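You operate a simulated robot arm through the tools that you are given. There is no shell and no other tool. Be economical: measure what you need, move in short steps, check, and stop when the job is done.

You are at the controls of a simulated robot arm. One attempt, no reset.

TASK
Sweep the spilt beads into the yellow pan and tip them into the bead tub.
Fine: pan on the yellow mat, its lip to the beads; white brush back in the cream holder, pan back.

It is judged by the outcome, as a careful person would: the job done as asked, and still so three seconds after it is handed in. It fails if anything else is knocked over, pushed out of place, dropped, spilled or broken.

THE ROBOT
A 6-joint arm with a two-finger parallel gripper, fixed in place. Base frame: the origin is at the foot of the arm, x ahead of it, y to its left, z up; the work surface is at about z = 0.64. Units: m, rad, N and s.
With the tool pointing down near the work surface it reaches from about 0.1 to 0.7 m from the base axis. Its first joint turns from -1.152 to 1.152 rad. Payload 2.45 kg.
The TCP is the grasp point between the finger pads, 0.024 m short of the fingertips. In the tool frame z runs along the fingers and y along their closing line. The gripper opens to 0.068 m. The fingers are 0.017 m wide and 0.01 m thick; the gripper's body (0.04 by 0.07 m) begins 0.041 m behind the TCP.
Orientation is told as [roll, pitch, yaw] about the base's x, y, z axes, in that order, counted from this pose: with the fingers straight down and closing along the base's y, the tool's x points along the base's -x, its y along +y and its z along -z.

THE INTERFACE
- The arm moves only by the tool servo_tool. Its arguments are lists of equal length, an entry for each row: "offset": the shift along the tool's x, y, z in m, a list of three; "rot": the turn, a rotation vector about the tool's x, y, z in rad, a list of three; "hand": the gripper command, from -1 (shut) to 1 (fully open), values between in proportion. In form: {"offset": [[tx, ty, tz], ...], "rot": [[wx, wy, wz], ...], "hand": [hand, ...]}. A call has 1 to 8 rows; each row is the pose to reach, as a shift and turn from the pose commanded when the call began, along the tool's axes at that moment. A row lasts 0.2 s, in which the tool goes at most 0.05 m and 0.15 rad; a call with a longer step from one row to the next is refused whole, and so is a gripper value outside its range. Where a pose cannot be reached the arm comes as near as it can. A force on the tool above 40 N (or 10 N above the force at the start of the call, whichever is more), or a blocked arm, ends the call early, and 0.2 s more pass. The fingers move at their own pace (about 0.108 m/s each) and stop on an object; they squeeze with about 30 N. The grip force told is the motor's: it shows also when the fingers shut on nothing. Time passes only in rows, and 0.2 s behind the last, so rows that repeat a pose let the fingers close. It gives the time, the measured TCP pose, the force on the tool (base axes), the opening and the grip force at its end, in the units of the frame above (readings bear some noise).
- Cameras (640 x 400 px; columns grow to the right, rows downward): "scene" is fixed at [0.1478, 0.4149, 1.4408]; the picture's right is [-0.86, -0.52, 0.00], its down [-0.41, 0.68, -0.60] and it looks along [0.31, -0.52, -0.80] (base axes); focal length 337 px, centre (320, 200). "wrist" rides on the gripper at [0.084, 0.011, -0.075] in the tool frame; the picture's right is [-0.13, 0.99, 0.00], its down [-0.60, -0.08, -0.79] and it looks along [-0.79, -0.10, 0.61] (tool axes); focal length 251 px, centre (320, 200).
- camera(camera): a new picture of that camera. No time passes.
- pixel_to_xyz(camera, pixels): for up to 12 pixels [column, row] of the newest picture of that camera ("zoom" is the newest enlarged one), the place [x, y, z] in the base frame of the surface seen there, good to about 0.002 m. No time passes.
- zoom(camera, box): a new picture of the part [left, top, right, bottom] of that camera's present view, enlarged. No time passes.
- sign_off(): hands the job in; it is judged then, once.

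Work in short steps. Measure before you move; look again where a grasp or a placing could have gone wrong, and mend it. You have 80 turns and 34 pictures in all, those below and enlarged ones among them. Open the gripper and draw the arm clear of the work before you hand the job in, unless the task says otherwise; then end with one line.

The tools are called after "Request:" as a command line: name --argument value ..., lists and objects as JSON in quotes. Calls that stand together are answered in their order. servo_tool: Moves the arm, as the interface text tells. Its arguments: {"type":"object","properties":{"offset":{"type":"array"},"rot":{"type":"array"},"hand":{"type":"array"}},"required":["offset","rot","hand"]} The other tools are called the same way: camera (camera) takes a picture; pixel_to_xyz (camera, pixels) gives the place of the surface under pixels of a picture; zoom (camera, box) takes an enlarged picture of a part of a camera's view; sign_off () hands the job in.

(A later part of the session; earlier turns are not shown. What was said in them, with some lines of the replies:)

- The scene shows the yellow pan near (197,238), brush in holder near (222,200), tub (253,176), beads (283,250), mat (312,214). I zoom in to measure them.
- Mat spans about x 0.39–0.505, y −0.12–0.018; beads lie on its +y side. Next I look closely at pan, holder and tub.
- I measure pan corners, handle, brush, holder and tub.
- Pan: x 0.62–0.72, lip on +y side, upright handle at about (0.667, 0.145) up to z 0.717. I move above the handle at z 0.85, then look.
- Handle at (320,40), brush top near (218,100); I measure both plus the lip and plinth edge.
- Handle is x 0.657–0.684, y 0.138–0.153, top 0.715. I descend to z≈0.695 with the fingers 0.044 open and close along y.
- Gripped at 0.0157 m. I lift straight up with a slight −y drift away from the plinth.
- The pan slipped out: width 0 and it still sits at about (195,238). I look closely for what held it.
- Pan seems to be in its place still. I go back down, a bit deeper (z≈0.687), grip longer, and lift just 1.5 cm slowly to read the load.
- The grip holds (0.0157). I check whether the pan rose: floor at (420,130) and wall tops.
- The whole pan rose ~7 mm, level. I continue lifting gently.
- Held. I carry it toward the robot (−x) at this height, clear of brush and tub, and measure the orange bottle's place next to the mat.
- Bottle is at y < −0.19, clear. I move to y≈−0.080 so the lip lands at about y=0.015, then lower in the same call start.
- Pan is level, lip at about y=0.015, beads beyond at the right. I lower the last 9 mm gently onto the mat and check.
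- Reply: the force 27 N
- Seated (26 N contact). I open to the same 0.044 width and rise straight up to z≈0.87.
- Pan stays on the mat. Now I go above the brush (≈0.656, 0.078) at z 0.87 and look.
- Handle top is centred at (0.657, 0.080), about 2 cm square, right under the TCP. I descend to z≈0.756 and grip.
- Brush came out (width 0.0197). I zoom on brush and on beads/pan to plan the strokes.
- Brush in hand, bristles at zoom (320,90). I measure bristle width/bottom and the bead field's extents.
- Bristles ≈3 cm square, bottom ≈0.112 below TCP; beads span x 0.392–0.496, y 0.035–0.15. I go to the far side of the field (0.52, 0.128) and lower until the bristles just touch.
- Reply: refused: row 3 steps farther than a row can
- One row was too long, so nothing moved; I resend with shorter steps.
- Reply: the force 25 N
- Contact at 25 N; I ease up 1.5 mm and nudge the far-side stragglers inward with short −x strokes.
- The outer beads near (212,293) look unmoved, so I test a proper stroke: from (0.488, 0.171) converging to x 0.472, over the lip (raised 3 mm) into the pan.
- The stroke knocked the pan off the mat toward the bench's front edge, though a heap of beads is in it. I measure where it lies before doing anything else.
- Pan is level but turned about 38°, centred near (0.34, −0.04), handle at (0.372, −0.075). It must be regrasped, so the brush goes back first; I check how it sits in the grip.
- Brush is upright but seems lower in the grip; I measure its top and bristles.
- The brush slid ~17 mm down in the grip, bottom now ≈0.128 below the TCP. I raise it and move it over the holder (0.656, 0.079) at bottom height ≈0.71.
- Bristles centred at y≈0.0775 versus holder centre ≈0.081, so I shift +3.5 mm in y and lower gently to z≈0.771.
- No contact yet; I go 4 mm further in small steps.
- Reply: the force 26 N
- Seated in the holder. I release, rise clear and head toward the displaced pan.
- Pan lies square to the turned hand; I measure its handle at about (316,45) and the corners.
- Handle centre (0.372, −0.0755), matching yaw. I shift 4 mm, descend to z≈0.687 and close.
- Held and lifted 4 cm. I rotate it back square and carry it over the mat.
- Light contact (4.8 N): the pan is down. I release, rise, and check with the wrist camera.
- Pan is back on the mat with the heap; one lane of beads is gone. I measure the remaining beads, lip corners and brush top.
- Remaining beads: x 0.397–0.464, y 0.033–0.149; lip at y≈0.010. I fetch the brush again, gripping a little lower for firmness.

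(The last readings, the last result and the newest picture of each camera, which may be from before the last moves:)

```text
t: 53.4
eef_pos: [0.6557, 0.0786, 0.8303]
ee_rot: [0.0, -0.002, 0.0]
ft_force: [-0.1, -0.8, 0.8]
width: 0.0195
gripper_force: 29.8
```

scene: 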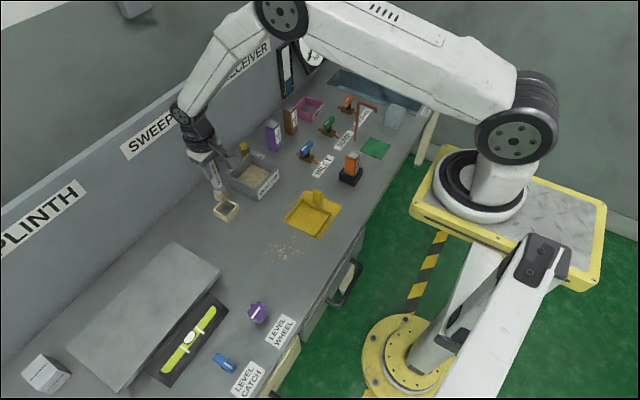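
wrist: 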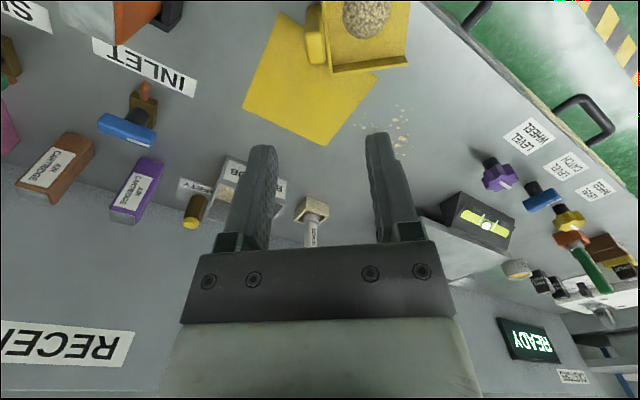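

Brush held at 0.0195. I carry it high to the start of lane x≈0.455, y≈0.175.

Request:
servo_tool --offset '[[0.04, 0.0, 0], [0.08, 0.02, 0], [0.12, 0.04, 0], [0.16, 0.07, 0], [0.201, 0.095, 0], [0.201, 0.095, 0.04], [0.201, 0.095, 0.066], [0.201, 0.095, 0.072]]' --rot '[[0, 0, 0], [0, 0, 0], [0, 0, 0], [0, 0, 0], [0, 0, 0], [0, 0, 0], [0, 0, 0], [0, 0, 0]]' --hand '[-1, -1, -1, -1, -1, -1, -1, -1]'

Request:
servo_tool --offset '[[0, 0, 0.003], [0, 0, 0.006], [0, 0, 0.008], [0, 0, 0.008]]' --rot '[[0, 0, 0], [0, 0, 0], [0, 0, 0], [0, 0, 0]]' --hand '[-1, -1, -1, -1]'

```text
t: 55.2
eef_pos: [0.4555, 0.1738, 0.7568]
ee_rot: [0.001, -0.001, 0.001]
ft_force: [0.4, 0.2, -0.6]
width: 0.0193
gripper_force: 29.6
```

```text
t: 56.2
eef_pos: [0.4541, 0.1738, 0.7499]
ee_rot: [0.001, -0.001, -0.002]
ft_force: [-3.6, -0.4, 15.6]
width: 0.0194
gripper_force: 29.7
```

Contact 15 N; I ease off 1 mm, sweep in −y, ramp up 5 mm well ahead of the lip, end at y≈0.0 just inside the pan and lift.

Request:
servo_tool --offset '[[0, -0.02, -0.001], [0, -0.05, -0.001], [0, -0.08, -0.001], [0, -0.11, -0.001], [0, -0.128, -0.005], [0, -0.15, -0.006], [0, -0.172, -0.006], [0, -0.172, -0.04]]' --rot '[[0, 0, 0], [0, 0, 0], [0, 0, 0], [0, 0, 0], [0, 0, 0], [0, 0, 0], [0, 0, 0], [0, 0, 0]]' --hand '[-1, -1, -1, -1, -1, -1, -1, -1]'

Request:
zoom --camera "scene" --box '[210, 180, 350, 280]'

```text
t: 58.0
eef_pos: [0.4559, 0.0007, 0.7878]
ee_rot: [0.001, -0.001, 0.0]
ft_force: [-0.2, 0.8, 0.0]
width: 0.0194
gripper_force: 29.7
```

```text
4.00 times, centred on (280, 230) of scene
```

zoom: 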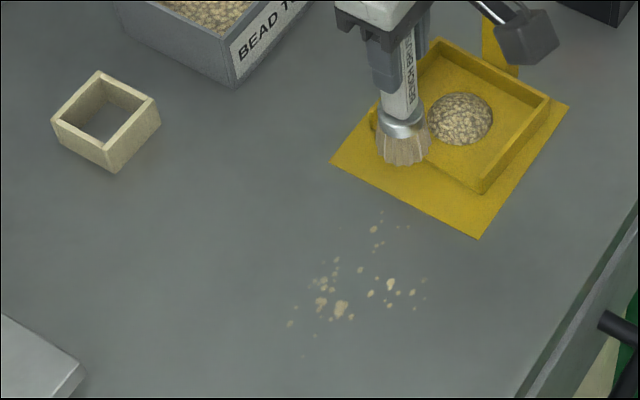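

The beads didn't go in and the pan shifted back slightly; I measure the pan, lip and heap now to see what the brush touched.

Request:
pixel_to_xyz --camera "zoom" --pixels '[[482, 192], [478, 180], [550, 100], [460, 92], [460, 118], [440, 140], [470, 170], [445, 165], [500, 100], [340, 308], [430, 60], [493, 120]]'

```text
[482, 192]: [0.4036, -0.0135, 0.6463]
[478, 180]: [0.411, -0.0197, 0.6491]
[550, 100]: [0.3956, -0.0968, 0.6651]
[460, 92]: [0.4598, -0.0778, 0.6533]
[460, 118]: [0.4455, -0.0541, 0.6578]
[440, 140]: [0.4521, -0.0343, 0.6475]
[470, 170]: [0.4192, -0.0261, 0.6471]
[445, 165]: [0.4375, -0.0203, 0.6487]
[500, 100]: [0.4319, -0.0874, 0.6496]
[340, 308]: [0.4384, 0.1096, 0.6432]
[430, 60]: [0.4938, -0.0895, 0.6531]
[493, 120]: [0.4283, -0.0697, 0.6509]
```

The pan's floor/lip stands ~5 mm above the table, so the brush caught the lip; it needs ~9 mm lift there. I return high to the start of the lane.

Request:
servo_tool --offset '[[0, 0.045, 0], [0, 0.09, 0], [0, 0.135, 0], [0, 0.172, 0], [0, 0.172, 0.025], [0, 0.172, 0.036], [0, 0.172, 0.039], [0, 0.172, 0.039]]' --rot '[[0, 0, 0], [0, 0, 0], [0, 0, 0], [0, 0, 0], [0, 0, 0], [0, 0, 0], [0, 0, 0], [0, 0, 0]]' --hand '[-1, -1, -1, -1, -1, -1, -1, -1]'

```text
t: 59.8
eef_pos: [0.4541, 0.1752, 0.7506]
ee_rot: [-0.001, -0.002, 0.001]
ft_force: [-0.2, -0.3, -1.1]
width: 0.0194
gripper_force: 30.0
```

I sweep again: light contact, +8 mm before the lip at y≈0.016, then rising over the heap to end at y≈−0.029.

Request:
servo_tool --offset '[[0, -0.025, 0.0008], [0, -0.055, 0.0008], [0, -0.085, 0.0008], [0, -0.115, 0.0008], [0, -0.138, 0], [0, -0.158, -0.008], [0, -0.185, -0.009], [0, -0.203, -0.02]]' --rot '[[0, 0, 0], [0, 0, 0], [0, 0, 0], [0, 0, 0], [0, 0, 0], [0, 0, 0], [0, 0, 0], [0, 0, 0]]' --hand '[-1, -1, -1, -1, -1, -1, -1, -1]'

Request:
servo_tool --offset '[[0, 0, -0.025], [0, 0.045, -0.025], [0.005, 0.09, -0.025], [0.015, 0.135, -0.025], [0.025, 0.175, -0.02], [0.025, 0.203, -0.015]]' --rot '[[0, 0, 0], [0, 0, 0], [0, 0, 0], [0, 0, 0], [0, 0, 0], [0, 0, 0]]' --hand '[-1, -1, -1, -1, -1, -1]'

Request:
zoom --camera "scene" --box '[210, 180, 350, 280]'

```text
t: 61.6
eef_pos: [0.4527, -0.0285, 0.7706]
ee_rot: [0.001, 0.001, 0.0]
ft_force: [0.2, -0.5, -0.8]
width: 0.0194
gripper_force: 30.1
```

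```text
t: 63.0
eef_pos: [0.4294, 0.1765, 0.7866]
ee_rot: [-0.002, -0.002, 0.0]
ft_force: [0.0, -1.0, -0.2]
width: 0.0198
gripper_force: 30.5
```

```text
4.00 times, centred on (280, 230) of scene
```

zoom: 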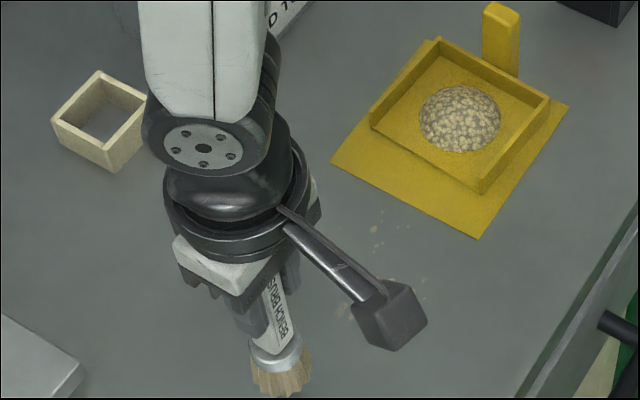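

It works: the heap grew, the beads are mostly gone, and the pan stayed put. I repeat in lane x≈0.43, then a diagonal lane from (0.40, 0.14) for the near-edge beads.

Request:
servo_tool --offset '[[0, 0, 0.033], [0, -0.03, 0.0358], [0, -0.07, 0.0358], [0, -0.11, 0.0358], [0, -0.138, 0.035], [0, -0.158, 0.0275], [0, -0.18, 0.0265], [0, -0.195, 0.01]]' --rot '[[0, 0, 0], [0, 0, 0], [0, 0, 0], [0, 0, 0], [0, 0, 0], [0, 0, 0], [0, 0, 0], [0, 0, 0]]' --hand '[-1, -1, -1, -1, -1, -1, -1, -1]'

Request:
servo_tool --offset '[[0, 0, -0.025], [0, 0.045, -0.025], [0.01, 0.09, -0.025], [0.02, 0.13, -0.025], [0.03, 0.161, -0.02], [0.03, 0.161, 0.01], [0.03, 0.161, 0.024], [0.03, 0.161, 0.0255]]' --rot '[[0, 0, 0], [0, 0, 0], [0, 0, 0], [0, 0, 0], [0, 0, 0], [0, 0, 0], [0, 0, 0], [0, 0, 0]]' --hand '[-1, -1, -1, -1, -1, -1, -1, -1]'

Request:
servo_tool --offset '[[-0.007, -0.026, 0.0003], [-0.014, -0.052, 0.0003], [-0.021, -0.078, 0.0003], [-0.027, -0.104, -0.001], [-0.03, -0.124, -0.008], [-0.03, -0.146, -0.009], [-0.03, -0.161, -0.025], [-0.03, -0.161, -0.055]]' --rot '[[0, 0, 0], [0, 0, 0], [0, 0, 0], [0, 0, 0], [0, 0, 0], [0, 0, 0], [0, 0, 0], [0, 0, 0]]' --hand '[-1, -1, -1, -1, -1, -1, -1, -1]'

Request:
zoom --camera "scene" --box '[210, 180, 350, 280]'

```text
t: 64.8
eef_pos: [0.4311, -0.0198, 0.7765]
ee_rot: [0.001, -0.002, 0.0]
ft_force: [0.2, -0.4, -0.5]
width: 0.0192
gripper_force: 30.2
```

```text
t: 66.6
eef_pos: [0.4009, 0.1416, 0.7509]
ee_rot: [0.0, -0.002, 0.001]
ft_force: [-0.1, -0.2, -0.6]
width: 0.0193
gripper_force: 29.9
```

```text
t: 68.4
eef_pos: [0.43, -0.0188, 0.8039]
ee_rot: [0.0, -0.001, -0.001]
ft_force: [-0.6, 0.3, -0.6]
width: 0.0195
gripper_force: 30.1
```

```text
4.00 times, centred on (280, 230) of scene
```

zoom: 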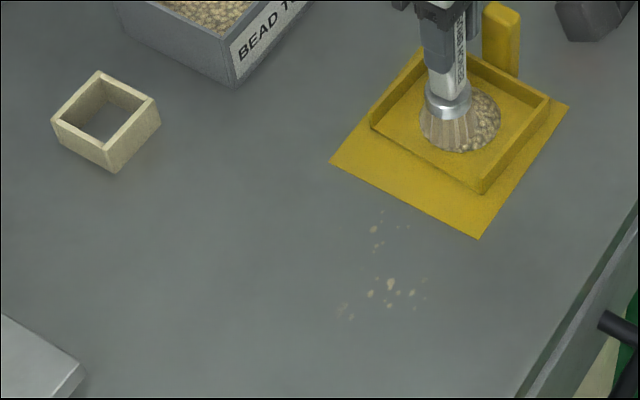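

Remaining beads lie around x 0.40–0.44 plus two near (375,229) by the mat edge; the last two strokes were too light. I repeat lane x≈0.43 with firmer contact, kept low until nearer the lip.

Request:
servo_tool --offset '[[0, 0.045, 0], [0, 0.09, 0], [0, 0.135, 0], [0, 0.161, 0], [0, 0.161, 0.035], [0, 0.161, 0.05], [0, 0.161, 0.0555], [0, 0.161, 0.0555]]' --rot '[[0, 0, 0], [0, 0, 0], [0, 0, 0], [0, 0, 0], [0, 0, 0], [0, 0, 0], [0, 0, 0], [0, 0, 0]]' --hand '[-1, -1, -1, -1, -1, -1, -1, -1]'

Request:
servo_tool --offset '[[0, -0.025, 0.0005], [0, -0.05, 0.0005], [0, -0.08, 0.0005], [0, -0.105, 0.0005], [0, -0.118, 0], [0, -0.132, -0.009], [0, -0.152, -0.0095], [0, -0.168, -0.02]]' --rot '[[0, 0, 0], [0, 0, 0], [0, 0, 0], [0, 0, 0], [0, 0, 0], [0, 0, 0], [0, 0, 0], [0, 0, 0]]' --hand '[-1, -1, -1, -1, -1, -1, -1, -1]'

Request:
servo_tool --offset '[[0, 0, -0.035], [0, 0, -0.05]]' --rot '[[0, 0, 0], [0, 0, 0]]' --hand '[-1, -1]'

Request:
zoom --camera "scene" --box '[210, 180, 350, 280]'

```text
t: 70.2
eef_pos: [0.4293, 0.1414, 0.7494]
ee_rot: [0.0, -0.003, -0.001]
ft_force: [-3.5, 0.7, 14.5]
width: 0.0196
gripper_force: 30.1
```

```text
t: 72.0
eef_pos: [0.4286, -0.027, 0.7685]
ee_rot: [-0.001, -0.002, 0.001]
ft_force: [0.1, -0.5, -1.1]
width: 0.0195
gripper_force: 29.9
```

```text
t: 72.6
eef_pos: [0.4288, -0.026, 0.8186]
ee_rot: [0.001, -0.003, 0.0]
ft_force: [0.7, -0.4, 0.0]
width: 0.0193
gripper_force: 29.9
```

```text
4.00 times, centred on (280, 230) of scene
```

zoom: 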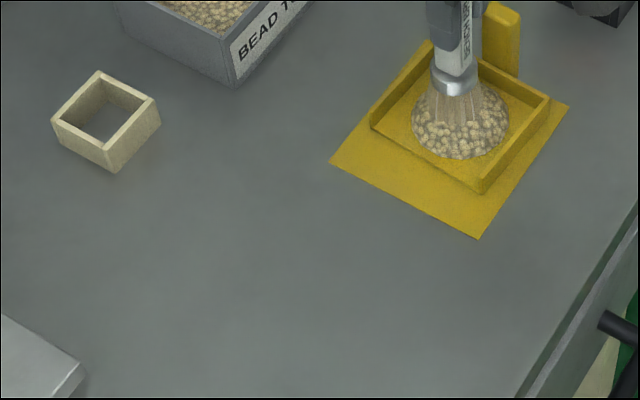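

All the beads are in the pan. Now the brush goes back: I carry it high to above the holder at (0.6555, 0.0805).

Request:
servo_tool --offset '[[-0.01, 0.01, -0.015], [-0.045, 0.03, -0.02], [-0.085, 0.05, -0.02], [-0.125, 0.07, -0.02], [-0.165, 0.088, -0.02], [-0.2, 0.1, -0.02], [-0.2265, 0.1075, -0.015], [-0.2265, 0.1075, -0.01]]' --rot '[[0, 0, 0], [0, 0, 0], [0, 0, 0], [0, 0, 0], [0, 0, 0], [0, 0, 0], [0, 0, 0], [0, 0, 0]]' --hand '[-1, -1, -1, -1, -1, -1, -1, -1]'

Request:
camera --camera "wrist"

Request:
pixel_to_xyz --camera "wrist" --pixels '[[299, 59], [343, 59], [303, 48], [336, 50], [320, 45], [290, 5], [348, 5], [320, 60]]'

```text
t: 74.4
eef_pos: [0.6584, 0.0818, 0.8297]
ee_rot: [-0.001, -0.003, 0.002]
ft_force: [0.4, -0.2, -0.7]
width: 0.0194
gripper_force: 29.9
```

```text
4 pictures are left
```

wrist: 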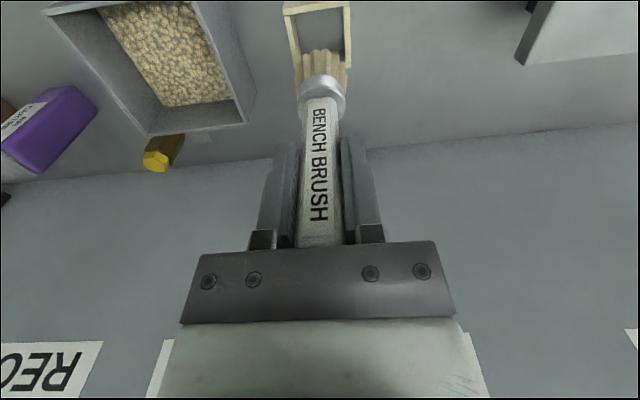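

```text
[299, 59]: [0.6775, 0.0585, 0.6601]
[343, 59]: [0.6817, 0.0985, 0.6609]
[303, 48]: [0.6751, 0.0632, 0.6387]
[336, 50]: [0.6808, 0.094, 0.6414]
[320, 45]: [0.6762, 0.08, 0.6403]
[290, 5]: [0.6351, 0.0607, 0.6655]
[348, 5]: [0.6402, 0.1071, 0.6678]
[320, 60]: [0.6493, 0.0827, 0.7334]
```

Brush bristles line up with the holder; I trim 1.5 mm and lower to z≈0.751.

Request:
servo_tool --offset '[[0.0015, -0.001, 0], [0.0015, -0.001, 0.025], [0.0015, -0.001, 0.045], [0.0015, -0.001, 0.058], [0.0015, -0.001, 0.068], [0.0015, -0.001, 0.075], [0.0015, -0.001, 0.078], [0.0015, -0.001, 0.078]]' --rot '[[0, 0, 0], [0, 0, 0], [0, 0, 0], [0, 0, 0], [0, 0, 0], [0, 0, 0], [0, 0, 0], [0, 0, 0]]' --hand '[-1, -1, -1, -1, -1, -1, -1, -1]'

```text
t: 76.2
eef_pos: [0.6555, 0.0789, 0.7514]
ee_rot: [0.0, -0.002, 0.0]
ft_force: [0.6, 0.2, 0.1]
width: 0.0194
gripper_force: 29.8
```

Free hang, 1–2 mm above the floor. I settle it, release, rise, and start toward the pan.

Request:
servo_tool --offset '[[0, 0, 0.0015], [0, 0, 0.0015], [0, 0, 0.0015], [0, 0, -0.03], [0, 0, -0.075], [0, 0, -0.12], [0.035, -0.03, -0.12], [0.07, -0.06, -0.12]]' --rot '[[0, 0, 0], [0, 0, 0], [0, 0, 0], [0, 0, 0], [0, 0, 0], [0, 0, 0], [0, 0, 0], [0, 0, 0]]' --hand '[-1, 0.0, 0.3, 0.3, 0.3, 0.3, 0.3, 0.3]'

Request:
servo_tool --offset '[[0.03, -0.03, 0], [0.06, -0.06, 0], [0.09, -0.09, 0], [0.12, -0.115, 0], [0.137, -0.122, 0], [0.137, -0.122, 0]]' --rot '[[0, 0, 0], [0, 0, 0], [0, 0, 0], [0, 0, 0], [0, 0, 0], [0, 0, 0]]' --hand '[0.3, 0.3, 0.3, 0.3, 0.3, 0.3]'

Request:
camera --camera "wrist"

```text
t: 78.0
eef_pos: [0.5865, 0.0179, 0.8712]
ee_rot: [-0.001, -0.001, 0.001]
ft_force: [-0.3, -0.6, 0.1]
width: 0.0443
gripper_force: 0.1
```

```text
t: 79.4
eef_pos: [0.4487, -0.103, 0.8712]
ee_rot: [-0.001, -0.002, 0.0]
ft_force: [0.2, -0.9, 0.8]
width: 0.0444
gripper_force: 0.0
```

```text
3 pictures are left
```

wrist: 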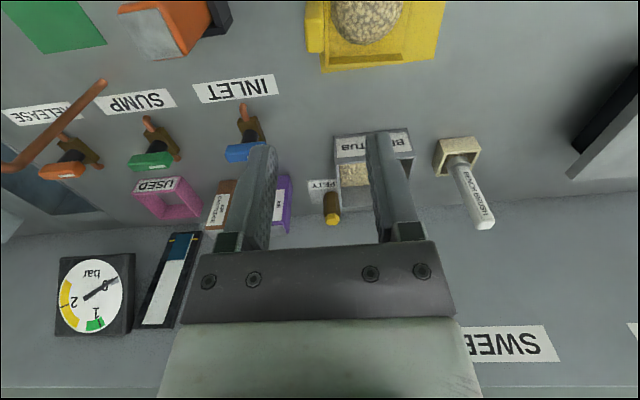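

Brush stands in its holder. I measure the pan handle at about (315,25) and its corners.

Request:
pixel_to_xyz --camera "wrist" --pixels '[[308, 48], [322, 45], [308, 22], [315, 40], [315, 10], [322, 20], [323, 68], [401, 57], [400, 15], [365, 20], [330, 62]]'

```text
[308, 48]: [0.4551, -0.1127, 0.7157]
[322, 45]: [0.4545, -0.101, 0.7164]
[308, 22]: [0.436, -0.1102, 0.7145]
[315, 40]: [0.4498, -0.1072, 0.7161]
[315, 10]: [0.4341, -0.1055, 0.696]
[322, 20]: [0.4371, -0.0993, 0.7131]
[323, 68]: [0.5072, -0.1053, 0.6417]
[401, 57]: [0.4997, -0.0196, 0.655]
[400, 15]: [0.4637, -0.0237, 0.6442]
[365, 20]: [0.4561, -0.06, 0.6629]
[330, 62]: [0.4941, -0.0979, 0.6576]
```

Handle centre ≈(0.4485, −0.1055). I descend, grip, and also measure the tub rim and its neighbours for the tipping path.

Request:
pixel_to_xyz --camera "wrist" --pixels '[[283, 180], [285, 230], [290, 200], [332, 222], [330, 200], [336, 140], [412, 140], [342, 208], [403, 208], [410, 158], [250, 110], [225, 185]]'

Request:
servo_tool --offset '[[0, -0.0025, 0.045], [0, -0.0025, 0.09], [0, -0.0025, 0.135], [0, -0.0025, 0.168], [0, -0.0025, 0.183], [0, -0.0025, 0.183], [0, -0.0025, 0.183], [0, -0.0025, 0.183]]' --rot '[[0, 0, 0], [0, 0, 0], [0, 0, 0], [0, 0, 0], [0, 0, 0], [0, 0, 0], [0, 0, 0], [0, 0, 0]]' --hand '[0.3, 0.3, 0.3, 0.3, 0.3, -1, -1, -1]'

```text
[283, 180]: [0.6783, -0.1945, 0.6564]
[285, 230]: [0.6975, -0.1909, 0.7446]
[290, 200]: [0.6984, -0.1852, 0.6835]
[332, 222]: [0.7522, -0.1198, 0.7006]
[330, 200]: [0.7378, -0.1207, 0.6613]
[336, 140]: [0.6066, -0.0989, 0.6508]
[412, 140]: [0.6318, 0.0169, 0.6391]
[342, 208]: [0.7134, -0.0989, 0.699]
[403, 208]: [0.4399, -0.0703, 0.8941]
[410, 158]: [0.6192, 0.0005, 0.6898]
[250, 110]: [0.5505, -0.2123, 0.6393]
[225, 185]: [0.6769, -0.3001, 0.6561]
```

```text
t: 81.2
eef_pos: [0.4493, -0.1047, 0.6879]
ee_rot: [-0.001, -0.003, 0.0]
ft_force: [0.6, -0.7, 2.7]
width: 0.0154
gripper_force: 29.7
```

Pan gripped (0.0154). Tub: x 0.606–0.713, y −0.105–0.002, rim 0.699; purple box starts at y −0.185. I lift slowly.

Request:
servo_tool --offset '[[0, 0, -0.003], [0, 0, -0.008], [0, 0, -0.018], [0, 0, -0.033], [0, 0, -0.053], [0, 0, -0.078], [0, 0, -0.1], [0, 0, -0.115]]' --rot '[[0, 0, 0], [0, 0, 0], [0, 0, 0], [0, 0, 0], [0, 0, 0], [0, 0, 0], [0, 0, 0], [0, 0, 0]]' --hand '[-1, -1, -1, -1, -1, -1, -1, -1]'

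Request:
servo_tool --offset '[[-0.012, -0.003, 0], [-0.04, -0.01, 0], [-0.07, -0.015, 0], [-0.1, -0.02, 0], [-0.13, -0.025, 0], [-0.16, -0.03, 0], [-0.19, -0.035, 0], [-0.209, -0.04, 0]]' --rot '[[0, 0, 0], [0, 0, 0], [0, 0, 0], [0, 0, 0], [0, 0, 0], [0, 0, 0], [0, 0, 0], [0, 0, 0]]' --hand '[-1, -1, -1, -1, -1, -1, -1, -1]'

Request:
camera --camera "scene"

```text
t: 83.0
eef_pos: [0.4473, -0.1054, 0.803]
ee_rot: [0.0, -0.001, 0.0]
ft_force: [0.3, -0.5, -0.5]
width: 0.0155
gripper_force: 30.3
```

```text
t: 84.8
eef_pos: [0.6561, -0.143, 0.8047]
ee_rot: [0.0, -0.001, 0.0]
ft_force: [0.4, 0.7, -1.9]
width: 0.0156
gripper_force: 29.9
```

```text
2 pictures are left
```

scene: 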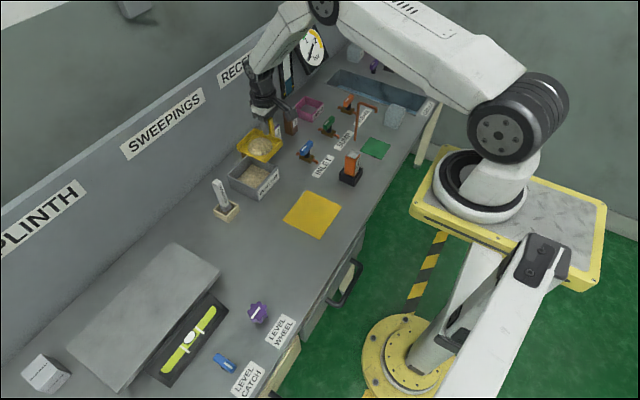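

Pan with heap is over the tub; I verify lip corners against the tub rim before tipping.

Request:
pixel_to_xyz --camera "scene" --pixels '[[237, 150], [266, 163], [283, 140], [260, 145], [230, 177], [257, 194], [279, 171], [250, 170], [245, 173], [252, 161]]'

```text
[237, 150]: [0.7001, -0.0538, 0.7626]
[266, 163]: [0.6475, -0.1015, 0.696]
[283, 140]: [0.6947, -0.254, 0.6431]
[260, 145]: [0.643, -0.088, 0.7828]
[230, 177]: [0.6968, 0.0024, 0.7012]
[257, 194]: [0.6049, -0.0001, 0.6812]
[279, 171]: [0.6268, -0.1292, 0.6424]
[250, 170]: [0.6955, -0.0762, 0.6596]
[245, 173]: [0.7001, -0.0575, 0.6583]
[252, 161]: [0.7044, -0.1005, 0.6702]
```

Lip is at y≈−0.053, z≈0.762, centred over the tub (x 0.605–0.71). I tilt lip-down to 0.8 rad while shifting +y to keep the lip over the tub.

Request:
servo_tool --offset '[[0, 0, 0], [0, 0.002, 0], [0, 0.007, 0], [0, 0.015, 0.0], [0, 0.023, -0.005], [0, 0.031, -0.009], [0, 0.04, -0.014], [0, 0.049, -0.018]]' --rot '[[0.1, 0, 0], [0.2, 0, 0], [0.3, 0, 0], [0.4, 0, 0], [0.5, 0, 0], [0.6, 0, 0], [0.7, 0, 0], [0.8, 0, 0]]' --hand '[-1, -1, -1, -1, -1, -1, -1, -1]'

Request:
servo_tool --offset '[[0, 0.005, -0.008], [0, 0.011, -0.016], [0, 0.016, -0.023], [0, 0.021, -0.03], [0, 0.021, -0.03], [0, 0.021, -0.03], [0, 0.021, -0.03], [0, 0.021, -0.03]]' --rot '[[0.1, 0, 0], [0.2, 0, 0], [0.3, 0, 0], [0.35, 0, 0], [0.35, 0, 0], [0.35, 0, 0], [0.35, 0, 0], [0.35, 0, 0]]' --hand '[-1, -1, -1, -1, -1, -1, -1, -1]'

Request:
zoom --camera "scene" --box '[190, 110, 330, 210]'

```text
t: 86.6
eef_pos: [0.6556, -0.0954, 0.8205]
ee_rot: [-0.803, -0.001, 0.001]
ft_force: [-1.3, -0.3, -1.6]
width: 0.0154
gripper_force: 29.5
```

```text
t: 88.4
eef_pos: [0.6552, -0.061, 0.8272]
ee_rot: [-1.15, 0.001, 0.001]
ft_force: [-0.4, 0.0, -0.6]
width: 0.0156
gripper_force: 29.9
```

```text
4.00 times, centred on (260, 160) of scene
```

zoom: 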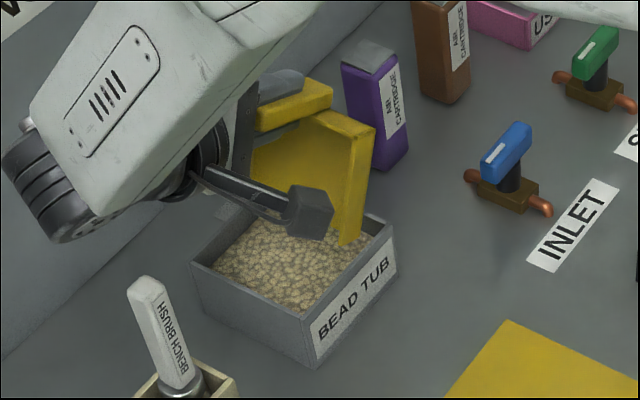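

The beads are in the tub and the pan looks empty. I untilt along the reverse path, rising 3 cm.

Request:
servo_tool --offset '[[0, -0.0077, 0.0081], [0, -0.0154, 0.0161], [0, -0.0231, 0.0242], [0, -0.0308, 0.0322], [0, -0.0386, 0.0403], [0, -0.0463, 0.0484], [0, -0.054, 0.0564], [0, -0.0617, 0.0645]]' --rot '[[-0.1437, 0, 0], [-0.2875, 0, 0], [-0.4312, 0, 0], [-0.575, 0, 0], [-0.7187, 0, 0], [-0.8625, 0, 0], [-1.006, 0, 0], [-1.15, 0, 0]]' --hand '[-1, -1, -1, -1, -1, -1, -1, -1]'

```text
t: 90.2
eef_pos: [0.6565, -0.1445, 0.8572]
ee_rot: [-0.001, -0.004, -0.001]
ft_force: [-0.6, -0.1, -1.0]
width: 0.0158
gripper_force: 30.1
```

Level again, still held. I raise to z≈0.90 and carry the pan over, above the brush's top with 6 cm to spare, toward its home.

Request:
servo_tool --offset '[[0, 0.01, -0.02], [0, 0.03, -0.045], [-0.003, 0.07, -0.045], [-0.006, 0.11, -0.045], [-0.01, 0.15, -0.045], [-0.012, 0.19, -0.045], [-0.013, 0.23, -0.045], [-0.0135, 0.26, -0.045]]' --rot '[[0, 0, 0], [0, 0, 0], [0, 0, 0], [0, 0, 0], [0, 0, 0], [0, 0, 0], [0, 0, 0], [0, 0, 0]]' --hand '[-1, -1, -1, -1, -1, -1, -1, -1]'

Request:
servo_tool --offset '[[0, 0.015, 0], [0, 0.024, 0], [0, 0.024, 0.03], [0, 0.024, 0.06], [0, 0.024, 0.09], [0, 0.024, 0.12], [0, 0.024, 0.145], [0, 0.024, 0.145]]' --rot '[[0, 0, 0], [0, 0, 0], [0, 0, 0], [0, 0, 0], [0, 0, 0], [0, 0, 0], [0, 0, 0], [0, 0, 0]]' --hand '[-1, -1, -1, -1, -1, -1, -1, -1]'

```text
t: 92.0
eef_pos: [0.6707, 0.1149, 0.903]
ee_rot: [-0.001, -0.002, 0.001]
ft_force: [0.3, -0.1, -1.6]
width: 0.0159
gripper_force: 29.6
```

```text
t: 93.8
eef_pos: [0.6708, 0.1387, 0.7571]
ee_rot: [0.001, -0.003, 0.002]
ft_force: [0.3, -0.2, -0.7]
width: 0.0157
gripper_force: 30.2
```

Pan is above home; I lower to the bench, easing +y by 4.5 mm to match the original spot.

Request:
servo_tool --offset '[[0, 0.001, 0.02], [0, 0.002, 0.038], [0, 0.004, 0.052], [0, 0.0048, 0.06], [0, 0.0048, 0.066], [0, 0.0048, 0.069], [0, 0.0048, 0.069]]' --rot '[[0, 0, 0], [0, 0, 0], [0, 0, 0], [0, 0, 0], [0, 0, 0], [0, 0, 0], [0, 0, 0]]' --hand '[-1, -1, -1, -1, -1, -1, -1]'

```text
t: 95.4
eef_pos: [0.6702, 0.1447, 0.6885]
ee_rot: [0.0, -0.001, 0.0]
ft_force: [0.3, -0.2, -1.0]
width: 0.0155
gripper_force: 30.0
```

No contact yet; 2.5 mm lower.

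Request:
servo_tool --offset '[[0, 0, 0.0012], [0, 0, 0.0025], [0, 0, 0.0025]]' --rot '[[0, 0, 0], [0, 0, 0], [0, 0, 0]]' --hand '[-1, -1, -1]'

```text
t: 96.2
eef_pos: [0.6707, 0.1458, 0.6873]
ee_rot: [0.0, -0.006, 0.001]
ft_force: [-2.4, -2.6, 13.8]
width: 0.0155
gripper_force: 29.8
```

Down with 14 N contact. I release, rise straight up, and back off toward the robot at height.

Request:
servo_tool --offset '[[0, 0, -0.001], [0, 0, -0.001], [0, 0, -0.001], [0, 0, -0.03], [0, 0, -0.075], [0, 0, -0.12], [0, 0, -0.165], [0, 0, -0.2]]' --rot '[[0, 0, 0], [0, 0, 0], [0, 0, 0], [0, 0, 0], [0, 0, 0], [0, 0, 0], [0, 0, 0], [0, 0, 0]]' --hand '[0.0, 0.3, 0.3, 0.3, 0.3, 0.3, 0.3, 0.3]'

Request:
servo_tool --offset '[[0.04, -0.02, -0.01], [0.08, -0.04, -0.02], [0.12, -0.065, -0.03], [0.16, -0.09, -0.04], [0.2, -0.115, -0.05], [0.23, -0.145, -0.06], [0.235, -0.18, -0.07], [0.235, -0.18, -0.07]]' --rot '[[0, 0, 0], [0, 0, 0], [0, 0, 0], [0, 0, 0], [0, 0, 0], [0, 0, 0], [0, 0, 0], [0, 0, 0]]' --hand '[1, 1, 1, 1, 1, 1, 1, 1]'

Request:
camera --camera "scene"

```text
t: 98.0
eef_pos: [0.6705, 0.1472, 0.8873]
ee_rot: [-0.003, 0.001, -0.002]
ft_force: [0.1, 1.0, -0.1]
width: 0.0442
gripper_force: 0.1
```

```text
t: 99.8
eef_pos: [0.4338, -0.038, 0.9565]
ee_rot: [0.001, -0.001, 0.0]
ft_force: [-0.8, 0.2, -0.2]
width: 0.0679
gripper_force: 0.1
```

```text
0 pictures are left
```

scene: 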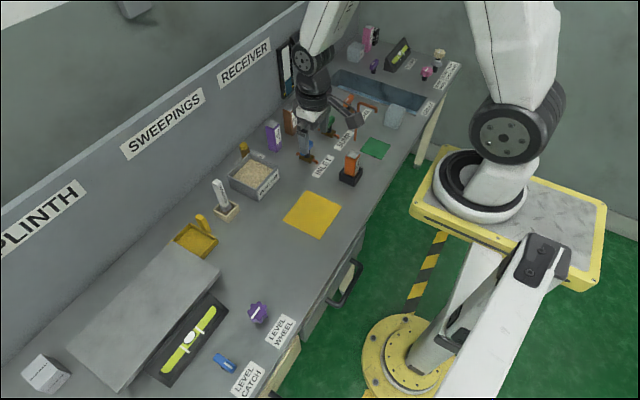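

The final picture shows the bench clear of beads, the tub fuller, the brush in its holder and the empty pan back home. The arm is clear with the gripper open, so I hand the job in.

Request:
sign_off

```text
The job is handed in.
```

The beads are swept up and tipped into the bead tub, the brush is back in the cream holder and the pan is back in its place; on the first sweep the brush caught the pan and knocked it off the mat, so I set it back with the beads still in it and finished.
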